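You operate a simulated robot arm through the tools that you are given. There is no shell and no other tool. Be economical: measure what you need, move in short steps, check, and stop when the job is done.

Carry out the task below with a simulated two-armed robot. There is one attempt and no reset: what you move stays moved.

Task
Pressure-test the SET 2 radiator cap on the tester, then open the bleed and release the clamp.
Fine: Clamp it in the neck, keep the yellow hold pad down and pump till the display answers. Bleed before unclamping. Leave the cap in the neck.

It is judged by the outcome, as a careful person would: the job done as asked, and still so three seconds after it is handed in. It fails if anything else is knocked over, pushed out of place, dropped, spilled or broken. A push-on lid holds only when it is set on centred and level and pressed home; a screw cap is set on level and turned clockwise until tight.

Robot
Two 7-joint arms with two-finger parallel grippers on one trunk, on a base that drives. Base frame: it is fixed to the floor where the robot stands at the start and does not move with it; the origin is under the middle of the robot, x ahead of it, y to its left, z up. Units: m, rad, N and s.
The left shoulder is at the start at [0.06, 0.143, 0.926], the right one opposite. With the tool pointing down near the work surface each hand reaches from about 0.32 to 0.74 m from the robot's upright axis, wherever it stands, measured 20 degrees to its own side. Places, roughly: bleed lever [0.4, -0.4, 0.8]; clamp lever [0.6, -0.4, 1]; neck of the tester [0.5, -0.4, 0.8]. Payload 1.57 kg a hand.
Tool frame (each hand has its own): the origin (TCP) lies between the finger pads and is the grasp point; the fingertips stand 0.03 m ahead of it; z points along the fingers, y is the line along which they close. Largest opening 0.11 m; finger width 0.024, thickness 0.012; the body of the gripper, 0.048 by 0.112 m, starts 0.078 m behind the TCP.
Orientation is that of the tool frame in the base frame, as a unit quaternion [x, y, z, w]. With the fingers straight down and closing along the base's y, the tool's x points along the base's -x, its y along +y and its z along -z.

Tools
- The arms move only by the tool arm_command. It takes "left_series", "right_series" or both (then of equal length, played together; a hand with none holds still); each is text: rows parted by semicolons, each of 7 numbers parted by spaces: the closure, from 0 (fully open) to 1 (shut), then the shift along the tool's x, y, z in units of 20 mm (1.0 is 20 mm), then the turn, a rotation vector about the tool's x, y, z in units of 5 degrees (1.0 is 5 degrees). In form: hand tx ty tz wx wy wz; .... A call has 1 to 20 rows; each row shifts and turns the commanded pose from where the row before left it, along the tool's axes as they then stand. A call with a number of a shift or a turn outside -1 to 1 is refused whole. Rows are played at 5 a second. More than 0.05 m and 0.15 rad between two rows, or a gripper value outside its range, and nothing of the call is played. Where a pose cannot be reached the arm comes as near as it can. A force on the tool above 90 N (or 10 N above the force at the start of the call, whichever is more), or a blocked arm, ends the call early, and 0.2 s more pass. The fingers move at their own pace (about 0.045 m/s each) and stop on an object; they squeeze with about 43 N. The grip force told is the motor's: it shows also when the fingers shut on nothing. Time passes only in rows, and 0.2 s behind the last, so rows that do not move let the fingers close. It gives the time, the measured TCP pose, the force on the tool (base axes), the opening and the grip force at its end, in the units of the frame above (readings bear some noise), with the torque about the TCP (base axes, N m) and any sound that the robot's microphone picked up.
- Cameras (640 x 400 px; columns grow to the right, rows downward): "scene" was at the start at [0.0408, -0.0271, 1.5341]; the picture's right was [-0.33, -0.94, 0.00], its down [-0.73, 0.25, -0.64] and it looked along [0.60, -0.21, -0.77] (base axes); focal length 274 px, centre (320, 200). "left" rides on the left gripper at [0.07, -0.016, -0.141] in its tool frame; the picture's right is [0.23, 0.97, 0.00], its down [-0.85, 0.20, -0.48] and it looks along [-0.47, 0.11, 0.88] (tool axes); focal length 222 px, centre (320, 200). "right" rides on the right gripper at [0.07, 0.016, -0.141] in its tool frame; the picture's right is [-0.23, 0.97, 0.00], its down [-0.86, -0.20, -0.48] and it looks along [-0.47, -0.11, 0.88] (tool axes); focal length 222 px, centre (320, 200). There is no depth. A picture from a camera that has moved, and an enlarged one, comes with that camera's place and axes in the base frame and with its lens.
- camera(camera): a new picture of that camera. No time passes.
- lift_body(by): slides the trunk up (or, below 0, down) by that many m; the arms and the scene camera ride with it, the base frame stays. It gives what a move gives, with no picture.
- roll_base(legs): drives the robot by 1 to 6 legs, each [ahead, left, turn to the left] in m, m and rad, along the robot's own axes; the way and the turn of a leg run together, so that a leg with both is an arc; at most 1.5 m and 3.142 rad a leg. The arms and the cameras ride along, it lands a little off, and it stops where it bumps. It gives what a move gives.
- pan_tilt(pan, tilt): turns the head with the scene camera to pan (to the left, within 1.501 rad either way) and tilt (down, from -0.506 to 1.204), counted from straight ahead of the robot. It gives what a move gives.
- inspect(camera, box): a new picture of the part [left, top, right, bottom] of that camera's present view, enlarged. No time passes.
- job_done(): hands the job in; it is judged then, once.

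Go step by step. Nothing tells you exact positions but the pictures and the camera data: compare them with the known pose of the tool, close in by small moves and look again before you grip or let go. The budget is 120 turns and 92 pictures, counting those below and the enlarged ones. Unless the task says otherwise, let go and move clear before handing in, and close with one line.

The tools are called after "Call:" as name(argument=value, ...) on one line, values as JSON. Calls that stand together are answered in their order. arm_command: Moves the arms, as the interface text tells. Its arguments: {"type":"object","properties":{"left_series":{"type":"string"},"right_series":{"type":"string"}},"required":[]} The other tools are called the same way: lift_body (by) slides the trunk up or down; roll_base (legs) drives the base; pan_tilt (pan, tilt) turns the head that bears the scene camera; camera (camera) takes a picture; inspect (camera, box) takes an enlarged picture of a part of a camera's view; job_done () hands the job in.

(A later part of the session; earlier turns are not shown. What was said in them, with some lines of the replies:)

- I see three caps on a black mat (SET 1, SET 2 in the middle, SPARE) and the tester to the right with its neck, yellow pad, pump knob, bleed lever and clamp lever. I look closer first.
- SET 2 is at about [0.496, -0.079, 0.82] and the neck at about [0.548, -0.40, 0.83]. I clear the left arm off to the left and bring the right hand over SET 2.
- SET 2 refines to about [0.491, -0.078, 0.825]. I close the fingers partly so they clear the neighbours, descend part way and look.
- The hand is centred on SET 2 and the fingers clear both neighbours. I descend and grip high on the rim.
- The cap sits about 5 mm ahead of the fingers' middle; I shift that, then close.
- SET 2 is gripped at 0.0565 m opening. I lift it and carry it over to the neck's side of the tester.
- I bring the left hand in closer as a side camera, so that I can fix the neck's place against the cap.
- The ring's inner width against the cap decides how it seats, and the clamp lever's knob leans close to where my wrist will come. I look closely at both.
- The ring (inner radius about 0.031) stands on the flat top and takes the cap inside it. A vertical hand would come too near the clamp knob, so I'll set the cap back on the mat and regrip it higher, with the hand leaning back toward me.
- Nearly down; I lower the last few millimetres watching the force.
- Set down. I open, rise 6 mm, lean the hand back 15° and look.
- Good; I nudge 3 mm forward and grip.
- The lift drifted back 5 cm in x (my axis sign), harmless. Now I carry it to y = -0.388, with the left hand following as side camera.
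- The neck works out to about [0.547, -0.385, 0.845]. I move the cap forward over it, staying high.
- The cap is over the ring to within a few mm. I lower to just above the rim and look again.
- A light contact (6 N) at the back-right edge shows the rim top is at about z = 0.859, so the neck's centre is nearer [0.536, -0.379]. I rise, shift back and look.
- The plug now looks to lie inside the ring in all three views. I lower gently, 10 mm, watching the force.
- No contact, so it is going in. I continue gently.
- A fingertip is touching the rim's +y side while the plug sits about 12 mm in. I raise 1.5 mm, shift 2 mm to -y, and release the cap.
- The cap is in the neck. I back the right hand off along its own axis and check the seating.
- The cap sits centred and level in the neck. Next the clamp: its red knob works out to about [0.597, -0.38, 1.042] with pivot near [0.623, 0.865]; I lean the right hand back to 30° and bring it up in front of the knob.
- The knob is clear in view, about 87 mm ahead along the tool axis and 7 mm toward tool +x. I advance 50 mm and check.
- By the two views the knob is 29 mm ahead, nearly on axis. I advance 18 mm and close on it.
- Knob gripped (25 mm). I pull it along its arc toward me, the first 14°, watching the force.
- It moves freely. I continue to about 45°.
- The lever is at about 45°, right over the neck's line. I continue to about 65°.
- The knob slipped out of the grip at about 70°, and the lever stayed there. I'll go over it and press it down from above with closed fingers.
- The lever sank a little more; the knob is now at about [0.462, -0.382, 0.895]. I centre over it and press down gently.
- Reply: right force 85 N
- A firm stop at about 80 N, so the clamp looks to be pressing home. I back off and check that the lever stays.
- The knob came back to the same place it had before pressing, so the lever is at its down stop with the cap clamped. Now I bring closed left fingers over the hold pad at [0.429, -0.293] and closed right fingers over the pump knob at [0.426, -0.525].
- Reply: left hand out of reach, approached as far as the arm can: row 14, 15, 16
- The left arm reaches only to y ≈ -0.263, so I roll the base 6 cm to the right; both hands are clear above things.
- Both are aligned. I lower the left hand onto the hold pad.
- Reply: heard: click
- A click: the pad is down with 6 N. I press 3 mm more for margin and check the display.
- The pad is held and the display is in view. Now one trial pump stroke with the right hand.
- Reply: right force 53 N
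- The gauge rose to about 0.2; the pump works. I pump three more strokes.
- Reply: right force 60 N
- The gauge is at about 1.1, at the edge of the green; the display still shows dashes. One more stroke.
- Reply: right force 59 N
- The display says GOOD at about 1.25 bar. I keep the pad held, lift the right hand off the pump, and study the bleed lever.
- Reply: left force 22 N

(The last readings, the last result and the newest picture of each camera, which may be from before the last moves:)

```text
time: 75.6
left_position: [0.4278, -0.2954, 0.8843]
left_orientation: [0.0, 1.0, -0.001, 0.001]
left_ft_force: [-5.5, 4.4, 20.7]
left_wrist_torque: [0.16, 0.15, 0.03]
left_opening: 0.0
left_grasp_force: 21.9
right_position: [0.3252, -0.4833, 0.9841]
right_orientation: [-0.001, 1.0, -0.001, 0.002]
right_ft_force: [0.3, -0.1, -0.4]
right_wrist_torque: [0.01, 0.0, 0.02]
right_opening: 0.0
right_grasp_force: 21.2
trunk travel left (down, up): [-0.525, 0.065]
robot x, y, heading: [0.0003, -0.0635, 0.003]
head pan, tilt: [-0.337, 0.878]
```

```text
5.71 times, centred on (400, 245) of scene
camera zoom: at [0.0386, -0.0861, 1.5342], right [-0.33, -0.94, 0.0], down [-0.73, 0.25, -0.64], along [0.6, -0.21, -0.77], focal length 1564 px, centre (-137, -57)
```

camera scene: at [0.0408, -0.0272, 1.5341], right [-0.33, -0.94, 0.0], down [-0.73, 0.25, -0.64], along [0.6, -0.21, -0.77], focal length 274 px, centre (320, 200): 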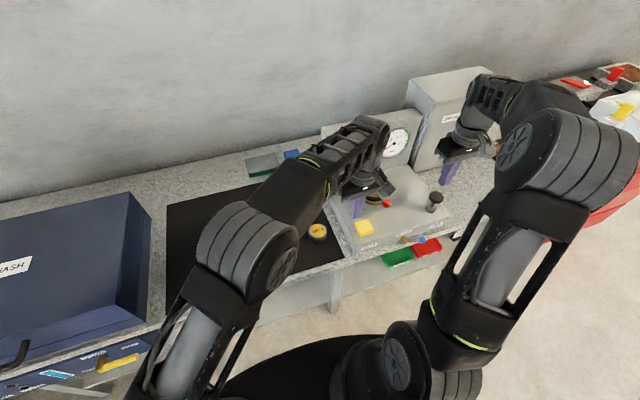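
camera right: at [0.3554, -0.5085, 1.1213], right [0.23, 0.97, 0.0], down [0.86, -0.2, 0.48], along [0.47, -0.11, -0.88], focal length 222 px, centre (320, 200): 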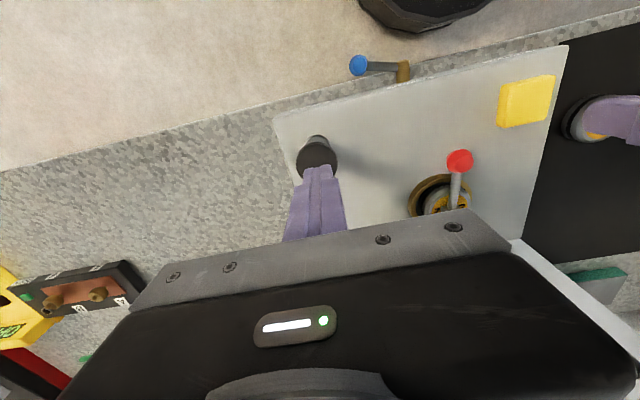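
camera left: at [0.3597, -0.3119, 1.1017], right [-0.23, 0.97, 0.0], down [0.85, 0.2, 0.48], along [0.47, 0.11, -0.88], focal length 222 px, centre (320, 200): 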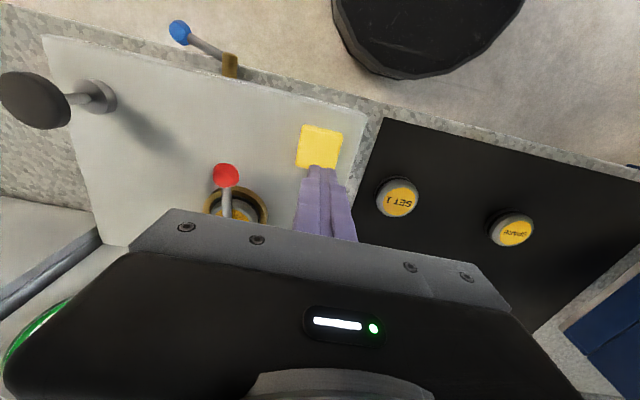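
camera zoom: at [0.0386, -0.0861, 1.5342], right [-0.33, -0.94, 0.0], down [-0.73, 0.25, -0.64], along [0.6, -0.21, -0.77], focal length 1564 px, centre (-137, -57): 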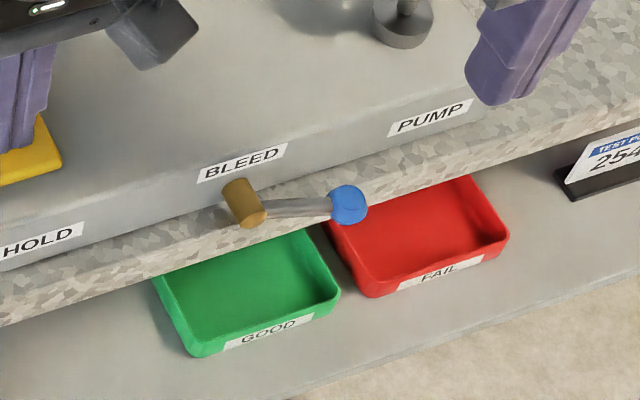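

The brass pivot sticks out of the front face, so the lever swings up or down in front of the bench edge; the blue knob is at about [0.349, -0.46, 0.82]. I bring the closed fingers over the knob to test which way it goes.

Call:
arm_command(right_series="1 -0.55 0.6 0 0 0 0;1 -0.55 0.6 0 0 0 0;1 0 0 1 0 0 0;1 0 0 1 0 0 0;1 0 0 1 0 0 0;1 0 0 1 0 0 0;1 0 0 0.5 0 0 0;1 0 0 0 0 0 0")

Call:
inspect(camera="right", box=[240, 100, 440, 250])

Call:
inspect(camera="scene", box=[350, 210, 450, 280])

```text
time: 77.4
left_position: [0.4279, -0.2965, 0.8848]
left_orientation: [-0.001, 1.0, 0.0, 0.002]
left_ft_force: [-4.1, 3.4, 21.3]
left_wrist_torque: [0.11, 0.14, -0.03]
left_opening: 0.0
left_grasp_force: 21.5
right_position: [0.3459, -0.4617, 0.8937]
right_orientation: [0.0, 1.0, 0.0, 0.001]
right_ft_force: [-0.4, -0.2, -0.7]
right_wrist_torque: [0.02, 0.02, -0.05]
right_opening: 0.0002
right_grasp_force: 21.3
trunk travel left (down, up): [-0.525, 0.065]
robot x, y, heading: [0.0019, -0.0589, -0.003]
head pan, tilt: [-0.337, 0.878]
```

```text
2.67 times, centred on (340, 175) of right
camera zoom: at [0.2764, -0.4463, 1.0345], right [0.23, 0.97, 0.0], down [0.85, -0.2, 0.48], along [0.47, -0.11, -0.88], focal length 592 px, centre (267, 267)
```

zoom: 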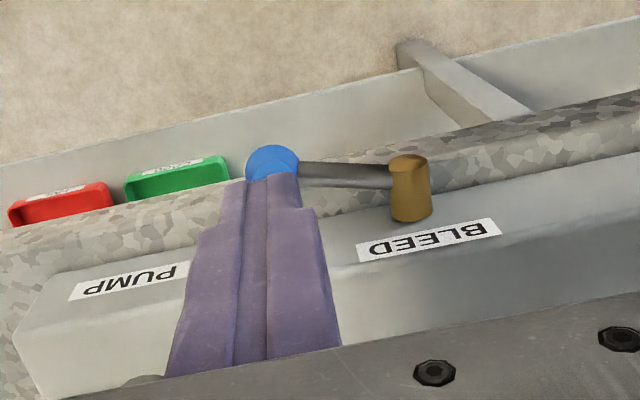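

```text
5.71 times, centred on (400, 245) of scene
camera zoom: at [0.0389, -0.0864, 1.5342], right [-0.33, -0.94, 0.0], down [-0.73, 0.25, -0.64], along [0.6, -0.21, -0.77], focal length 1564 px, centre (-137, -57)
```

zoom: 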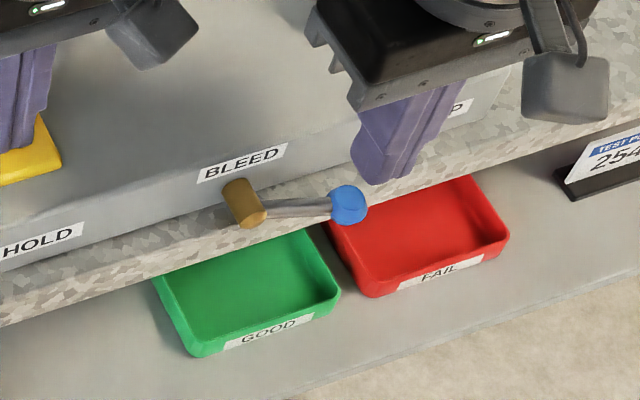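

The fingers are straight over the knob. I press down lightly to test that direction.

Call:
arm_command(right_series="1 -0.1 0 1 0 0 0;1 0 0 0.5 0 0 0;1 0 0 0.2 0 0 0;1 0 0 0.2 0 0 0;1 0 0 0 0 0 0")

```text
time: 78.6
left_position: [0.4276, -0.2958, 0.8856]
left_orientation: [-0.001, 1.0, -0.003, 0.003]
left_ft_force: [5.1, -6.7, 15.2]
left_wrist_torque: [-0.15, -0.11, 0.03]
left_opening: 0.0002
left_grasp_force: 21.0
right_position: [0.3474, -0.4602, 0.8579]
right_orientation: [-0.001, 1.0, -0.001, 0.002]
right_ft_force: [-8.0, 6.7, 36.3]
right_wrist_torque: [0.16, 0.08, 0.04]
right_opening: 0.0001
right_grasp_force: 21.0
trunk travel left (down, up): [-0.525, 0.065]
robot x, y, heading: [-0.0017, -0.0613, 0.002]
head pan, tilt: [-0.337, 0.878]
```

Down is a hard stop, so the lever opens upward. I lift off and lean the hand back 60° so a closed finger can come under the knob from the front.

Call:
arm_command(right_series="1 0 0 -1 0 0 0;1 0 0 -1 0 0 0;1 0 0 -1 0 0 0;1 0 0 -0.8 0 0 0;1 0 0 0 0 -1 0;1 0 0 0 0 -1 0;1 0 0 0 0 -1 0;1 0 0 0 0 -1 0;1 0 0 0 0 -1 0;1 0 0 0 0 -1 0;1 0 0 0 0 -1 0;1 0 0 0 0 -1 0;1 0 0 0 0 -1 0;1 0 0 0 0 -1 0;1 0 0 0 0 -1 0;1 0 0 0 0 -1 0;1 0 0 0 0 0 0")

Call:
camera(camera="right")

```text
time: 82.2
left_position: [0.4277, -0.2961, 0.8855]
left_orientation: [-0.001, 1.0, -0.001, 0.0]
left_ft_force: [-1.0, 3.2, 21.7]
left_wrist_torque: [0.06, 0.09, -0.02]
left_opening: 0.0003
left_grasp_force: 21.4
right_position: [0.3634, -0.4933, 0.9341]
right_orientation: [-0.001, 0.865, 0.001, 0.501]
right_ft_force: [0.2, 0.0, -0.1]
right_wrist_torque: [0.01, 0.02, 0.01]
right_opening: 0.0001
right_grasp_force: 21.3
right hand out of reach, approached as far as the arm can: row 12, 13, 14, 15, 16
trunk travel left (down, up): [-0.525, 0.065]
robot x, y, heading: [0.0005, -0.0596, 0.003]
head pan, tilt: [-0.337, 0.878]
```

```text
24 pictures are left
camera right: at [0.207, -0.4784, 0.9443], right [0.11, 0.97, 0.2], down [0.01, -0.2, 0.98], along [0.99, -0.11, -0.03], focal length 222 px, centre (320, 200)
```

right: 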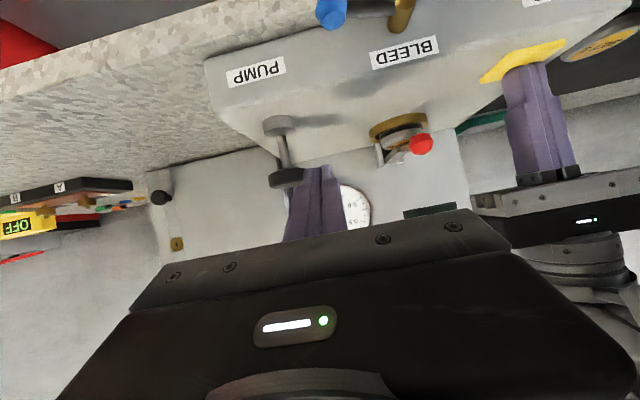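

The arm is too cramped for that pose here. The reading is done, so I lift the left hand off the pad and roll the base back 20 cm.

Call:
arm_command(left_series="1 0 0 -1 0 0 0;1 0 0 -1 0 0 0;1 0 0 -1 0 0 0;1 0 0 -1 0 0 0;1 0 0 0 0 0 0", right_series="1 0 0 0 0 0 0;1 0 0 0 0 0 0;1 0 0 0 0 0 0;1 0 0 0 0 0 0;1 0 0 0 0 0 0")

Call:
roll_base(legs=[[-0.2, 0, 0]])

Call:
arm_command(right_series="1 0 0 0 0 -1 0;1 0 0 0 0 -1 0;1 0 0 0 0 -1 0;1 0 0 0 0 0 0")

Call:
inspect(camera="scene", box=[300, 40, 540, 240])

```text
time: 83.4
left_position: [0.43, -0.2936, 0.9634]
left_orientation: [-0.001, 1.0, 0.001, 0.0]
left_ft_force: [0.5, -0.8, -0.5]
left_wrist_torque: [0.0, -0.01, 0.03]
left_opening: 0.0001
left_grasp_force: 21.1
right_position: [0.3647, -0.4936, 0.9333]
right_orientation: [-0.001, 0.866, 0.002, 0.5]
right_ft_force: [-0.5, -0.5, 0.0]
right_wrist_torque: [0.01, 0.01, 0.0]
right_opening: 0.0001
right_grasp_force: 21.1
trunk travel left (down, up): [-0.525, 0.065]
robot x, y, heading: [0.0009, -0.0568, 0.004]
head pan, tilt: [-0.337, 0.878]
```

```text
time: 84.9
left_position: [0.2338, -0.2938, 0.9654]
left_orientation: [0.0, 1.0, 0.0, 0.001]
left_ft_force: [0.2, -0.1, -0.5]
left_wrist_torque: [-0.02, -0.03, -0.03]
left_opening: 0.0
left_grasp_force: 21.0
right_position: [0.1691, -0.4955, 0.9349]
right_orientation: [0.001, 0.866, 0.001, 0.5]
right_ft_force: [0.2, 0.3, 1.0]
right_wrist_torque: [0.02, -0.02, -0.03]
right_opening: 0.0
right_grasp_force: 21.4
trunk travel left (down, up): [-0.525, 0.065]
robot x, y, heading: [-0.1966, -0.0551, -0.001]
head pan, tilt: [-0.337, 0.878]
```

```text
time: 85.9
left_position: [0.2353, -0.295, 0.9651]
left_orientation: [0.0, 1.0, 0.0, 0.0]
left_ft_force: [-0.2, 0.1, 0.4]
left_wrist_torque: [0.01, 0.01, -0.03]
left_opening: 0.0
left_grasp_force: 21.5
right_position: [0.1694, -0.4949, 0.9335]
right_orientation: [-0.001, 0.793, 0.002, 0.609]
right_ft_force: [-0.6, 0.2, 0.4]
right_wrist_torque: [-0.03, 0.03, 0.03]
right_opening: 0.0001
right_grasp_force: 20.8
trunk travel left (down, up): [-0.525, 0.065]
robot x, y, heading: [-0.1943, -0.0618, -0.004]
head pan, tilt: [-0.337, 0.878]
```

```text
2.00 times, centred on (420, 140) of scene
camera zoom: at [-0.1542, -0.0878, 1.5341], right [-0.33, -0.94, 0.0], down [-0.73, 0.25, -0.64], along [0.6, -0.21, -0.77], focal length 548 px, centre (120, 320)
```

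zoom: 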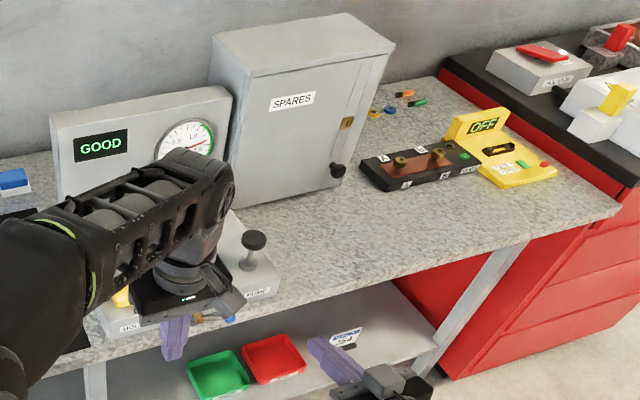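

GOOD still shows. I move the left hand aside and bring the right hand low in front of the bench, to a staging point short of the knob.

Call:
arm_command(left_series="1 0 1 0 0 0 0;1 0 1 0 0 0 0;1 0 1 0 0 0 0;1 0 1 0 0 0 0;1 0 1 0 0 0 0;1 0 1 0 0 0 0;1 0 1 0 0 0 0;1 0 1 0 0 0 0;1 0 1 0 0 0 0;1 0 1 0 0 0 0;1 0 1 0 0 0 0;1 0 0 0 0 0 0", right_series="1 0.966 0.243 0.259 0 0 0;1 0.966 0.243 0.259 0 0 0;1 0.966 0.243 0.259 0 0 0;1 0.966 0.243 0.259 0 0 0;1 0.966 0.243 0.259 0 0 0;1 0.966 0.243 0.259 0 0 0;1 0.966 0.243 0.259 0 0 0;1 -0.259 0 0.966 0 0 0;1 -0.259 0 0.966 0 0 0;1 -0.259 0 0.966 0 0 0;1 -0.259 0 0.966 0 0 0;1 0 0 0 0 0 0")

Call:
camera(camera="right")

Call:
inspect(camera="scene", box=[320, 100, 480, 240])

```text
time: 88.5
left_position: [0.2343, -0.0762, 0.9651]
left_orientation: [0.001, 1.0, 0.0, 0.0]
left_ft_force: [-0.5, -0.8, 0.3]
left_wrist_torque: [-0.02, 0.02, -0.03]
left_opening: 0.0001
left_grasp_force: 21.7
right_position: [0.2062, -0.5115, 0.8389]
right_orientation: [-0.001, 0.794, 0.003, 0.608]
right_ft_force: [-0.2, 0.7, -0.1]
right_wrist_torque: [-0.01, 0.02, 0.0]
right_opening: 0.0
right_grasp_force: 21.5
right hand out of reach, approached as far as the arm can: row 4, 5, 6, 7, 8, 9, 10, 11
trunk travel left (down, up): [-0.525, 0.065]
robot x, y, heading: [-0.1948, -0.0601, -0.003]
head pan, tilt: [-0.337, 0.878]
```

```text
22 pictures are left
camera right: at [0.0517, -0.4977, 0.8081], right [0.05, 0.97, 0.22], down [-0.24, -0.2, 0.95], along [0.97, -0.1, 0.22], focal length 222 px, centre (320, 200)
```

right: 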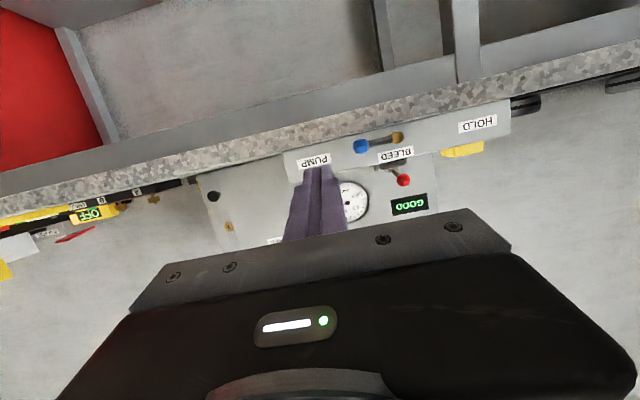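

```text
2.86 times, centred on (400, 170) of scene
camera zoom: at [-0.1544, -0.0879, 1.5341], right [-0.33, -0.94, 0.0], down [-0.73, 0.25, -0.64], along [0.6, -0.21, -0.77], focal length 782 px, centre (91, 286)
```

zoom: 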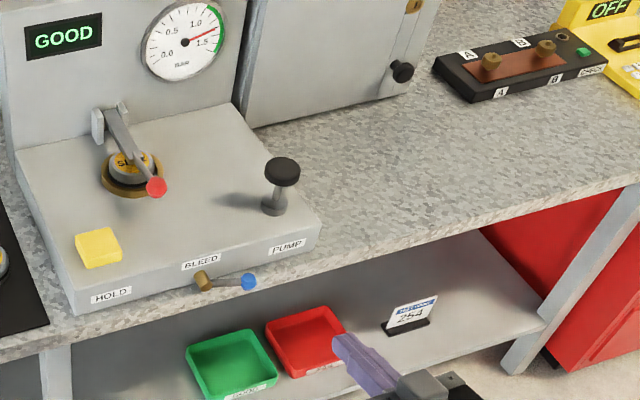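

The arm is too high for this pose, so I lower the trunk 12 cm; both hands hang clear in front of the bench.

Call:
lift_body(by=-0.12)

Call:
arm_command(right_series="1 -0.259 0.5 0.966 0 0 0;1 -0.259 0.5 0.966 0 0 0;1 -0.966 0.5 -0.259 0 0 0;1 -0.966 0.5 -0.259 0 0 0;1 0 0.5 0 0 0 0;1 0 0 0 0 0 0")

```text
time: 90.0
left_position: [0.2336, -0.0781, 0.8444]
left_orientation: [0.0, 1.0, 0.0, 0.001]
left_ft_force: [0.2, 0.1, -0.5]
left_wrist_torque: [-0.01, 0.01, 0.0]
left_opening: 0.0
left_grasp_force: 21.3
right_position: [0.2057, -0.5118, 0.7181]
right_orientation: [-0.001, 0.794, 0.003, 0.608]
right_ft_force: [-0.5, 0.0, -0.3]
right_wrist_torque: [-0.02, 0.02, -0.01]
right_opening: 0.0
right_grasp_force: 21.4
trunk travel left (down, up): [-0.405, 0.185]
robot x, y, heading: [-0.1947, -0.059, 0.005]
head pan, tilt: [-0.337, 0.878]
```

```text
time: 91.4
left_position: [0.2349, -0.0765, 0.8452]
left_orientation: [0.001, 1.0, -0.001, 0.001]
left_ft_force: [-0.4, -0.2, 0.9]
left_wrist_torque: [-0.02, 0.02, 0.02]
left_opening: 0.0002
left_grasp_force: 21.7
right_position: [0.2234, -0.4944, 0.7682]
right_orientation: [-0.002, 0.794, 0.003, 0.608]
right_ft_force: [0.0, -1.0, 0.4]
right_wrist_torque: [0.03, 0.01, 0.04]
right_opening: 0.0001
right_grasp_force: 20.6
right hand out of reach, approached as far as the arm can: row 1, 2, 3
trunk travel left (down, up): [-0.405, 0.185]
robot x, y, heading: [-0.1935, -0.0604, 0.004]
head pan, tilt: [-0.337, 0.878]
```

Call:
arm_command(right_series="1 -0.557 0.55 0.66 0 0 0;1 -0.557 0.55 0.66 0 0 0;1 -0.557 0.55 0.66 0 0 0;1 0 0 0 0 0 0")

Call:
camera(camera="right")

Call:
inspect(camera="scene", box=[320, 100, 480, 240])

```text
time: 92.4
left_position: [0.2351, -0.0762, 0.8452]
left_orientation: [0.0, 1.0, 0.0, 0.0]
left_ft_force: [0.4, 1.0, 0.3]
left_wrist_torque: [-0.04, -0.03, -0.02]
left_opening: 0.0
left_grasp_force: 21.2
right_position: [0.2689, -0.4617, 0.7901]
right_orientation: [-0.001, 0.794, 0.003, 0.608]
right_ft_force: [0.1, 0.6, 0.4]
right_wrist_torque: [0.01, 0.02, 0.0]
right_opening: 0.0001
right_grasp_force: 21.0
trunk travel left (down, up): [-0.405, 0.185]
robot x, y, heading: [-0.1951, -0.0633, -0.0]
head pan, tilt: [-0.337, 0.878]
```

```text
20 pictures are left
camera right: at [0.1151, -0.4471, 0.7588], right [0.05, 0.97, 0.22], down [-0.24, -0.2, 0.95], along [0.97, -0.1, 0.22], focal length 222 px, centre (320, 200)
```

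right: 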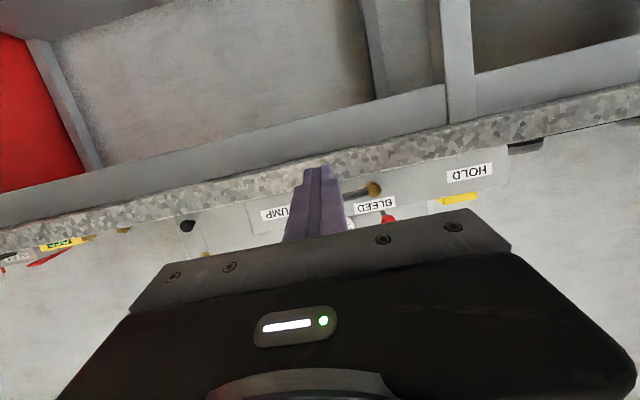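

```text
2.86 times, centred on (400, 170) of scene
camera zoom: at [-0.1543, -0.0878, 1.4141], right [-0.33, -0.94, 0.0], down [-0.73, 0.25, -0.64], along [0.6, -0.21, -0.77], focal length 782 px, centre (91, 286)
```

zoom: 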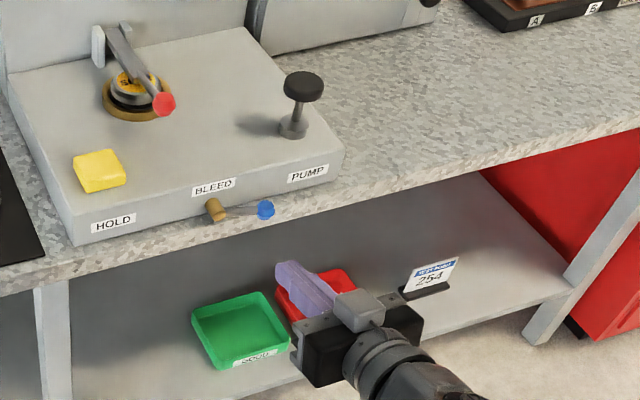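

The finger points straight at the knob's underside. I advance 53 mm to get beneath it and check.

Call:
arm_command(right_series="1 -0.229 0 0.853 0 0 0;1 -0.229 0 0.853 0 0 0;1 -0.229 0 0.853 0 0 0;1 0 0 0 0 0 0")

Call:
inspect(camera="scene", box=[345, 130, 425, 200])

```text
time: 93.4
left_position: [0.2342, -0.0753, 0.8449]
left_orientation: [0.0, 1.0, 0.0, -0.001]
left_ft_force: [-0.1, 0.2, -0.7]
left_wrist_torque: [0.03, 0.0, -0.03]
left_opening: 0.0
left_grasp_force: 21.3
right_position: [0.3209, -0.4611, 0.7897]
right_orientation: [-0.002, 0.794, 0.004, 0.608]
right_ft_force: [1.0, -0.2, -1.1]
right_wrist_torque: [0.01, 0.0, -0.02]
right_opening: 0.0004
right_grasp_force: 21.0
trunk travel left (down, up): [-0.405, 0.185]
robot x, y, heading: [-0.1952, -0.0586, 0.004]
head pan, tilt: [-0.337, 0.878]
```

```text
5.71 times, centred on (385, 165) of scene
camera zoom: at [-0.1542, -0.0878, 1.4141], right [-0.33, -0.94, 0.0], down [-0.73, 0.25, -0.64], along [0.6, -0.21, -0.77], focal length 1564 px, centre (-51, 400)
```

zoom: 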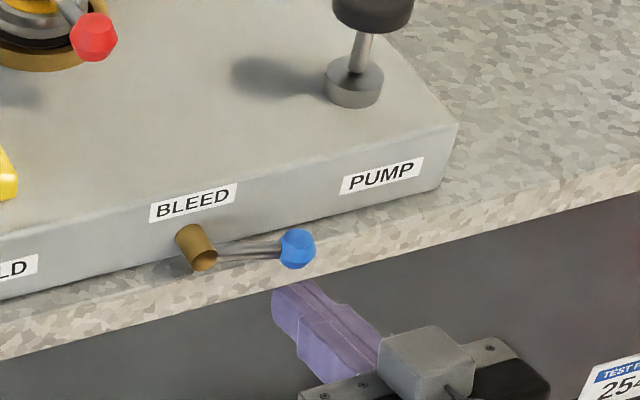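

The fingertip is right beneath the blue knob. I lift 5 cm and check the response.

Call:
arm_command(right_series="1 -0.483 0 -0.13 0 0 0;1 -0.483 0 -0.13 0 0 0;1 -0.483 0 -0.13 0 0 0;1 -0.483 0 -0.13 0 0 0;1 -0.483 0 -0.13 0 0 0;1 0 0 0 0 0 0")

Call:
inspect(camera="scene", box=[335, 60, 445, 200])

```text
time: 94.8
left_position: [0.2344, -0.0763, 0.8449]
left_orientation: [0.0, 1.0, 0.0, 0.0]
left_ft_force: [-0.4, 0.0, 0.0]
left_wrist_torque: [-0.01, 0.02, -0.02]
left_opening: 0.0001
left_grasp_force: 20.9
right_position: [0.3232, -0.4596, 0.8399]
right_orientation: [-0.002, 0.793, 0.004, 0.609]
right_ft_force: [-0.4, 0.6, -0.6]
right_wrist_torque: [-0.01, 0.03, 0.04]
right_opening: 0.0001
right_grasp_force: 21.2
trunk travel left (down, up): [-0.405, 0.185]
robot x, y, heading: [-0.1942, -0.0599, 0.002]
head pan, tilt: [-0.337, 0.878]
```

```text
2.86 times, centred on (390, 130) of scene
camera zoom: at [-0.1542, -0.0877, 1.4141], right [-0.33, -0.94, 0.0], down [-0.73, 0.25, -0.64], along [0.6, -0.21, -0.77], focal length 782 px, centre (120, 400)
```

zoom: 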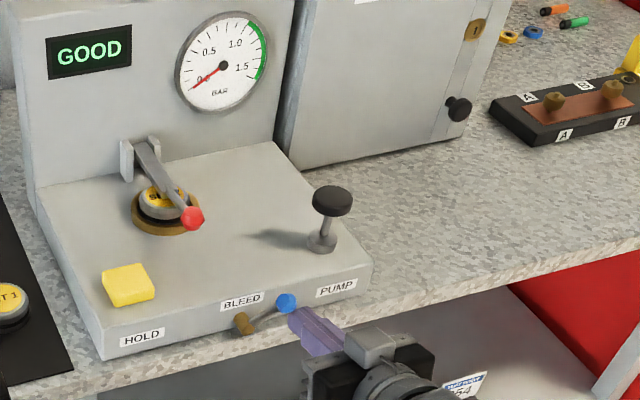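

The gauge fell to zero and GOOD stays shown. I push the lever on to fully open.

Call:
arm_command(right_series="1 -0.58 0.3 -0.155 0 0 0;1 -0.483 0.5 -0.13 0 0 0;1 -0.338 0.6 -0.09 0 0 0;1 0 0.2 0 0 0 0;1 0 0 0 0 0 0")

Call:
inspect(camera="scene", box=[335, 60, 445, 200])

```text
time: 96.0
left_position: [0.2359, -0.0804, 0.8442]
left_orientation: [0.0, 1.0, 0.001, 0.001]
left_ft_force: [0.2, 0.2, 0.2]
left_wrist_torque: [-0.01, 0.01, 0.01]
left_opening: 0.0002
left_grasp_force: 21.7
right_position: [0.3215, -0.4432, 0.8644]
right_orientation: [0.008, 0.795, -0.001, 0.607]
right_ft_force: [0.1, -38.1, -23.0]
right_wrist_torque: [-0.18, 0.65, -1.12]
right_opening: 0.0
right_grasp_force: 21.7
trunk travel left (down, up): [-0.405, 0.185]
robot x, y, heading: [-0.1962, -0.0608, 0.001]
head pan, tilt: [-0.337, 0.878]
```

```text
2.86 times, centred on (390, 130) of scene
camera zoom: at [-0.1524, -0.0939, 1.4138], right [-0.33, -0.94, 0.0], down [-0.73, 0.26, -0.64], along [0.6, -0.21, -0.77], focal length 782 px, centre (120, 400)
```

zoom: 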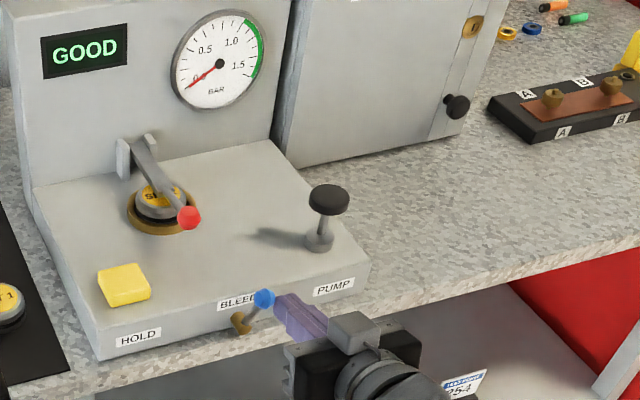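

The bleed is against its open stop. I back the right hand off, raise the trunk again and roll forward for the clamp.

Call:
arm_command(right_series="1 0 -0.75 0 0 0 0;1 0 -0.5 0 0 0 0;1 0.259 0 -0.966 0 0 0;1 0.259 0 -0.966 0 0 0;1 0.259 0 -0.966 0 0 0;1 0.259 0 -0.966 0 0 0;1 0.259 0 -0.966 0 0 0;1 0 0 0 0 0 0")

Call:
lift_body(by=0.12)

Call:
arm_command(right_series="0.5 0 0 0 0 1 0;0.5 0 0 0 0 1 0;0.5 0 0 0 0 1 0;0.5 0 0 0 0 1 0;0.5 0 0 0 0 1 0;0.5 0 0 0 0 1 0;0.5 0 0 0 0 1 0;0.5 0 0 0 0 1 0;0.5 0 0 0 0 1 0;0.5 0 0 0 0 0 0")

```text
time: 97.8
left_position: [0.235, -0.0762, 0.8459]
left_orientation: [0.0, 1.0, 0.0, 0.0]
left_ft_force: [0.2, 0.4, 0.1]
left_wrist_torque: [0.01, -0.01, 0.01]
left_opening: 0.0001
left_grasp_force: 21.4
right_position: [0.2308, -0.4729, 0.867]
right_orientation: [-0.001, 0.794, 0.003, 0.608]
right_ft_force: [-0.4, -0.9, 0.2]
right_wrist_torque: [-0.02, 0.01, 0.0]
right_opening: 0.0
right_grasp_force: 21.0
right hand out of reach, approached as far as the arm can: row 6, 7
trunk travel left (down, up): [-0.405, 0.185]
robot x, y, heading: [-0.1951, -0.062, 0.001]
head pan, tilt: [-0.337, 0.878]
```

```text
time: 99.3
left_position: [0.2335, -0.0762, 0.9641]
left_orientation: [0.0, 1.0, 0.0, 0.0]
left_ft_force: [-0.3, 0.6, 0.2]
left_wrist_torque: [-0.06, -0.01, -0.01]
left_opening: 0.0002
left_grasp_force: 21.3
right_position: [0.2314, -0.4731, 0.9868]
right_orientation: [-0.002, 0.794, 0.004, 0.608]
right_ft_force: [-0.5, -0.1, -0.3]
right_wrist_torque: [-0.01, 0.03, -0.03]
right_opening: 0.0002
right_grasp_force: 21.4
trunk travel left (down, up): [-0.525, 0.065]
robot x, y, heading: [-0.1947, -0.0593, -0.001]
head pan, tilt: [-0.337, 0.878]
```

```text
time: 101.5
left_position: [0.235, -0.076, 0.9653]
left_orientation: [0.0, 1.0, 0.0, -0.001]
left_ft_force: [-0.1, 0.2, -0.1]
left_wrist_torque: [-0.02, 0.0, -0.02]
left_opening: 0.0
left_grasp_force: 21.7
right_position: [0.2326, -0.472, 0.9869]
right_orientation: [-0.004, 0.966, 0.004, 0.259]
right_ft_force: [0.1, -0.4, 0.1]
right_wrist_torque: [0.01, -0.02, -0.03]
right_opening: 0.0549
right_grasp_force: 0.1
trunk travel left (down, up): [-0.525, 0.065]
robot x, y, heading: [-0.1925, -0.0599, 0.002]
head pan, tilt: [-0.337, 0.878]
```

Call:
roll_base(legs=[[0.17, 0, 0]])

Call:
arm_command(right_series="0.5 0 0.9 0 0 0 0;0.5 0 0.9 0 0 0 0;0.5 0 0.9 0 0 0 0;0.5 0 0.9 0 0 0 0;0.5 0 0.9 0 0 0 0;0.5 0 0 0 0 0 0")

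Call:
camera(camera="right")

```text
time: 103.0
left_position: [0.4027, -0.08, 0.9645]
left_orientation: [0.003, 1.0, 0.0, 0.0]
left_ft_force: [0.2, -0.6, -0.3]
left_wrist_torque: [-0.03, 0.03, 0.04]
left_opening: 0.0002
left_grasp_force: 21.5
right_position: [0.4019, -0.4753, 0.986]
right_orientation: [-0.003, 0.966, 0.002, 0.258]
right_ft_force: [0.9, 0.8, -0.3]
right_wrist_torque: [-0.01, 0.02, 0.03]
right_opening: 0.0552
right_grasp_force: 0.1
trunk travel left (down, up): [-0.525, 0.065]
robot x, y, heading: [-0.0303, -0.0643, -0.004]
head pan, tilt: [-0.337, 0.878]
```

```text
time: 104.4
left_position: [0.4033, -0.0785, 0.9659]
left_orientation: [0.003, 1.0, 0.0, 0.0]
left_ft_force: [1.1, 0.2, 0.5]
left_wrist_torque: [0.01, -0.02, 0.01]
left_opening: 0.0
left_grasp_force: 21.4
right_position: [0.3977, -0.3853, 0.9862]
right_orientation: [-0.002, 0.966, 0.003, 0.258]
right_ft_force: [-0.2, -0.2, -1.3]
right_wrist_torque: [0.03, 0.01, 0.02]
right_opening: 0.0553
right_grasp_force: 0.0
trunk travel left (down, up): [-0.525, 0.065]
robot x, y, heading: [-0.0267, -0.0654, -0.003]
head pan, tilt: [-0.337, 0.878]
```

```text
15 pictures are left
camera right: at [0.267, -0.3713, 1.0743], right [0.19, 0.97, 0.12], down [0.5, -0.2, 0.84], along [0.84, -0.1, -0.53], focal length 222 px, centre (320, 200)
```

right: 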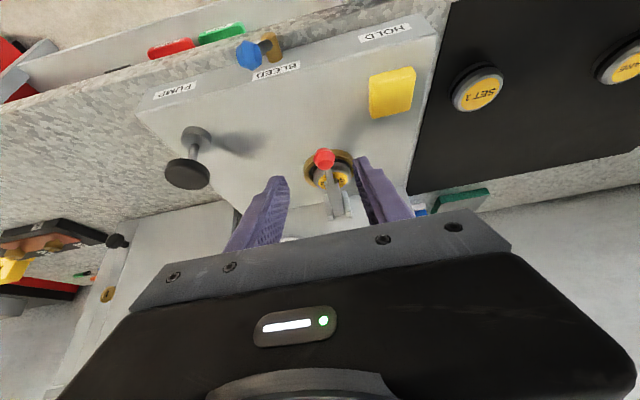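

The bleed stays open. The clamp knob is about 113 mm ahead and 11 mm toward tool -x; I close in with one check.

Call:
arm_command(right_series="0.5 -0.5 0.1 1 0 0 0;0.5 0 0 1 0 0 0;0.5 0 0 1 0 0 0;0.5 0 0 0.5 0 0 0;0.5 0 0 0 0 0 0")

Call:
camera(camera="right")

```text
time: 105.6
left_position: [0.4039, -0.0792, 0.9656]
left_orientation: [0.002, 1.0, -0.001, 0.0]
left_ft_force: [0.0, -1.1, -0.4]
left_wrist_torque: [-0.01, 0.01, -0.03]
left_opening: 0.0001
left_grasp_force: 21.3
right_position: [0.4421, -0.3808, 0.9317]
right_orientation: [-0.002, 0.966, 0.003, 0.257]
right_ft_force: [0.5, -0.3, 0.4]
right_wrist_torque: [-0.05, -0.06, 0.02]
right_opening: 0.0549
right_grasp_force: 0.0
trunk travel left (down, up): [-0.525, 0.065]
robot x, y, heading: [-0.0253, -0.058, -0.007]
head pan, tilt: [-0.337, 0.878]
```

```text
14 pictures are left
camera right: at [0.3126, -0.3669, 1.0198], right [0.19, 0.97, 0.12], down [0.5, -0.2, 0.84], along [0.84, -0.1, -0.53], focal length 222 px, centre (320, 200)
```

right: 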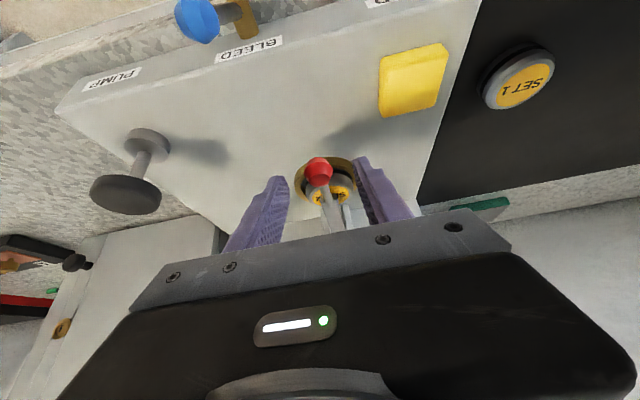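

On axis, about 43 mm ahead. I advance 30 mm and close.

Call:
arm_command(right_series="0.5 0 0 1 0 0 0;0.5 0 0 0.5 0 0 0;0.5 0 0 0 0 0 0;1 0 0 0 0 0 0;1 0 0 0 0 0 0;1 0 0 0 0 0 0;1 0 0 0 0 0 0")

Call:
inspect(camera="right", box=[220, 80, 420, 240])

```text
time: 107.2
left_position: [0.4033, -0.0781, 0.9655]
left_orientation: [0.001, 1.0, 0.0, 0.0]
left_ft_force: [0.3, 0.2, 0.0]
left_wrist_torque: [0.03, 0.01, 0.02]
left_opening: 0.0001
left_grasp_force: 21.4
right_position: [0.4581, -0.3824, 0.9061]
right_orientation: [-0.003, 0.966, 0.002, 0.258]
right_ft_force: [0.7, 1.2, 0.0]
right_wrist_torque: [0.01, 0.05, 0.02]
right_opening: 0.0248
right_grasp_force: 33.7
trunk travel left (down, up): [-0.525, 0.065]
robot x, y, heading: [-0.0255, -0.0626, -0.002]
head pan, tilt: [-0.337, 0.878]
```

```text
2.50 times, centred on (320, 160) of right
camera zoom: at [0.3279, -0.3682, 0.9937], right [0.19, 0.97, 0.12], down [0.5, -0.2, 0.84], along [0.84, -0.1, -0.53], focal length 555 px, centre (320, 300)
```

zoom: 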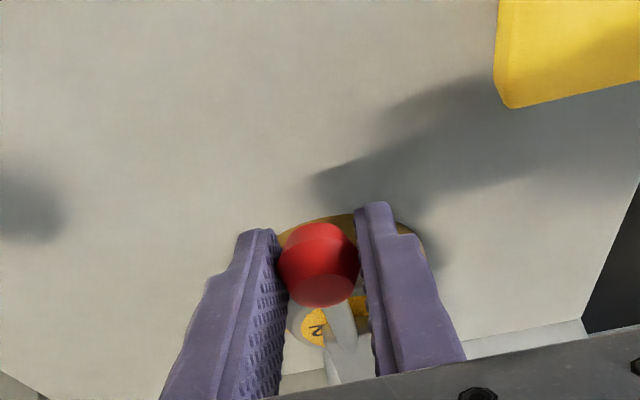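

Gripped. I raise the lever along its arc, first to about 30°.

Call:
arm_command(right_series="1 -0.49 0 -0.665 0 0 0;1 -0.65 0 -0.645 0 0 0;1 -0.71 0 -0.58 0 0 0;1 -0.767 0 -0.498 0 0 0;1 0 0 0 0 0 0")

```text
time: 108.4
left_position: [0.4028, -0.079, 0.9651]
left_orientation: [0.003, 1.0, 0.0, 0.0]
left_ft_force: [0.5, -0.3, 0.5]
left_wrist_torque: [-0.02, 0.01, -0.01]
left_opening: 0.0
left_grasp_force: 21.6
right_position: [0.4779, -0.3835, 0.973]
right_orientation: [-0.002, 0.966, 0.003, 0.258]
right_ft_force: [-7.4, 0.6, -3.7]
right_wrist_torque: [0.01, 1.15, 0.06]
right_opening: 0.0245
right_grasp_force: 36.7
trunk travel left (down, up): [-0.525, 0.065]
robot x, y, heading: [-0.0261, -0.0613, -0.009]
head pan, tilt: [-0.337, 0.878]
```

Call:
arm_command(right_series="1 -0.75 0 -0.4 0 0 0;1 -0.78 0 -0.31 0 0 0;1 -0.8 0 -0.22 0 0 0;1 -0.83 0 -0.155 0 0 0;1 0 0 0 0 0 0")

Call:
arm_command(right_series="1 -0.9 0 -0.06 0 0 0;1 -0.9 0 0.01 0 0 0;1 -0.9 0 0.09 0 0 0;1 0 0 0 0 0 0")

Call:
inspect(camera="scene", box=[320, 80, 460, 260])

```text
time: 109.6
left_position: [0.4028, -0.078, 0.9666]
left_orientation: [0.002, 1.0, 0.0, 0.001]
left_ft_force: [-0.5, -0.1, -0.2]
left_wrist_torque: [-0.01, 0.01, 0.01]
left_opening: 0.0001
left_grasp_force: 21.7
right_position: [0.5226, -0.3831, 1.0242]
right_orientation: [-0.003, 0.966, 0.003, 0.26]
right_ft_force: [-9.3, 4.5, 3.7]
right_wrist_torque: [0.08, 0.91, 0.02]
right_opening: 0.0251
right_grasp_force: 36.6
trunk travel left (down, up): [-0.525, 0.065]
robot x, y, heading: [-0.0239, -0.0604, -0.001]
head pan, tilt: [-0.337, 0.878]
```

```text
time: 110.6
left_position: [0.4032, -0.0775, 0.965]
left_orientation: [0.002, 1.0, 0.0, 0.0]
left_ft_force: [0.2, 0.1, 0.5]
left_wrist_torque: [0.01, -0.01, -0.01]
left_opening: 0.0002
left_grasp_force: 21.2
right_position: [0.5712, -0.3836, 1.0479]
right_orientation: [-0.003, 0.966, 0.003, 0.258]
right_ft_force: [-3.8, 9.3, -5.3]
right_wrist_torque: [0.18, 0.9, -0.06]
right_opening: 0.0249
right_grasp_force: 36.5
trunk travel left (down, up): [-0.525, 0.065]
robot x, y, heading: [-0.0307, -0.0585, -0.005]
head pan, tilt: [-0.337, 0.878]
```

```text
2.22 times, centred on (390, 170) of scene
camera zoom: at [0.0145, -0.0873, 1.534], right [-0.33, -0.94, 0.0], down [-0.73, 0.26, -0.64], along [0.6, -0.21, -0.77], focal length 608 px, centre (164, 267)
```

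zoom: 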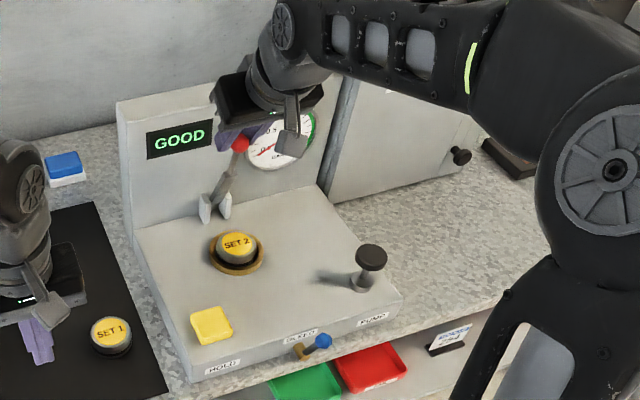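

The lever is almost upright and the cap sits in the neck. I push the last few mm to the starting position, then release and back away.

Call:
arm_command(right_series="1 -0.3 0 -0.03 0 0 0;1 -0.3 0 0 0 0 0;1 0 0 0 0 0 0")

Call:
arm_command(right_series="0.5 0 0 0 0 0 0;0.5 0 0 0 0 0 0;0.5 0 0 0 0 0 0;0.5 0 0 -1 0 0 0;0.5 0 0 -1 0 0 0;0.5 0 0 -1 0 0 0;0.5 0 0 -1 0 0 0;0.5 1 0 0 0 0 0;0.5 0.5 -1 -0.5 0 0 0;0.5 0.5 -1 -0.5 0 0 0;0.5 0.5 -1 -0.5 0 0 0;0.5 0.5 -1 -0.5 0 0 0;0.5 0.5 -1 -0.5 0 0 0;0.5 0 -1 0 0 0 0;0.5 0 0 0 0 0 0;0.5 0 0 0 0 0 0;0.5 0 0 0 0 0 0")

Call:
inspect(camera="scene", box=[320, 80, 460, 260])

Call:
camera(camera="scene")

```text
time: 111.4
left_position: [0.4037, -0.0787, 0.9639]
left_orientation: [0.003, 1.0, 0.001, 0.0]
left_ft_force: [0.4, 0.6, -0.1]
left_wrist_torque: [0.0, 0.0, -0.01]
left_opening: 0.0
left_grasp_force: 21.6
right_position: [0.5808, -0.3829, 1.0536]
right_orientation: [0.0, 0.967, 0.003, 0.256]
right_ft_force: [0.6, 5.6, -21.1]
right_wrist_torque: [0.07, 0.66, -0.03]
right_opening: 0.0249
right_grasp_force: 37.0
trunk travel left (down, up): [-0.525, 0.065]
robot x, y, heading: [-0.0263, -0.0624, -0.007]
head pan, tilt: [-0.337, 0.878]
```

```text
time: 115.0
left_position: [0.4029, -0.0776, 0.9645]
left_orientation: [0.002, 1.0, 0.0, 0.0]
left_ft_force: [-0.3, -0.2, -0.5]
left_wrist_torque: [-0.02, 0.02, -0.02]
left_opening: 0.0
left_grasp_force: 21.2
right_position: [0.4543, -0.5034, 1.132]
right_orientation: [-0.002, 0.966, 0.003, 0.259]
right_ft_force: [0.2, 0.8, 0.0]
right_wrist_torque: [0.0, 0.0, 0.05]
right_opening: 0.0554
right_grasp_force: 0.1
trunk travel left (down, up): [-0.525, 0.065]
robot x, y, heading: [-0.0291, -0.0605, -0.008]
head pan, tilt: [-0.337, 0.878]
```

```text
2.22 times, centred on (390, 170) of scene
camera zoom: at [0.0143, -0.0883, 1.5341], right [-0.33, -0.94, 0.0], down [-0.73, 0.26, -0.64], along [0.6, -0.21, -0.77], focal length 608 px, centre (164, 267)
```

zoom: 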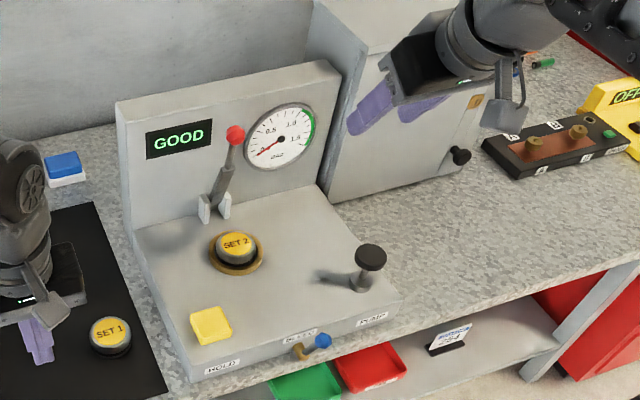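

```text
10 pictures are left
camera scene: at [0.0143, -0.0883, 1.5341], right [-0.33, -0.94, 0.0], down [-0.73, 0.26, -0.64], along [0.6, -0.21, -0.77], focal length 274 px, centre (320, 200)
```

scene: 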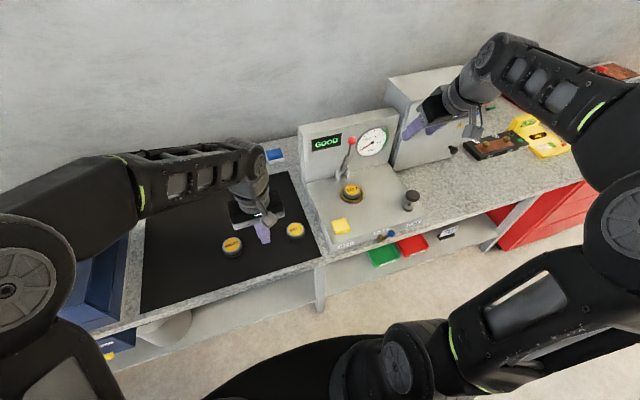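

Clamp is up, cap is in the neck, display GOOD, gauge zero. The bleed lever looks a bit lower than where I left it, so I check it close up.

Call:
inspect(camera="scene", box=[350, 200, 430, 270])

Call:
inspect(camera="right", box=[200, 0, 440, 160])

```text
5.71 times, centred on (390, 235) of scene
camera zoom: at [0.0143, -0.0883, 1.5341], right [-0.33, -0.94, 0.0], down [-0.73, 0.26, -0.64], along [0.6, -0.21, -0.77], focal length 1564 px, centre (-80, 0)
```

zoom: 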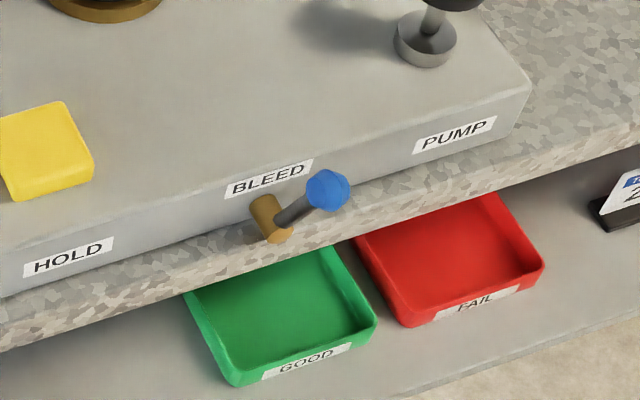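

```text
2.50 times, centred on (320, 80) of right
camera zoom: at [0.3244, -0.4892, 1.2207], right [0.19, 0.97, 0.12], down [0.5, -0.2, 0.84], along [0.84, -0.1, -0.53], focal length 555 px, centre (320, 500)
```

zoom: 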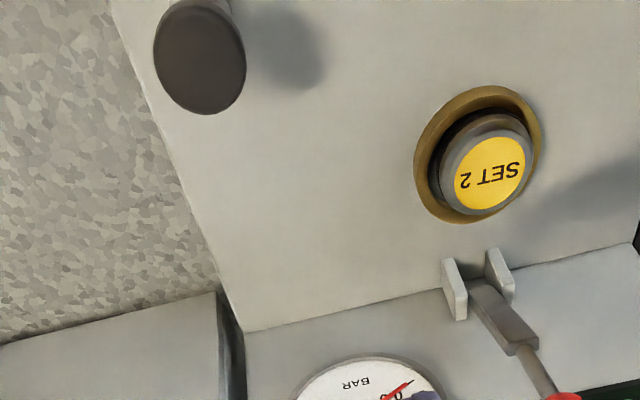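

The bleed lever stands at its open stop, the clamp is up and the cap is level in the neck. Both hands are clear, so I hand in.

Call:
job_done()

```text
The job is handed in.
```

The SET 2 cap was clamped in the neck and pumped with the yellow hold pad down until the display read GOOD. I then opened the bleed (the gauge fell to zero) and released the clamp, leaving the cap in the neck.
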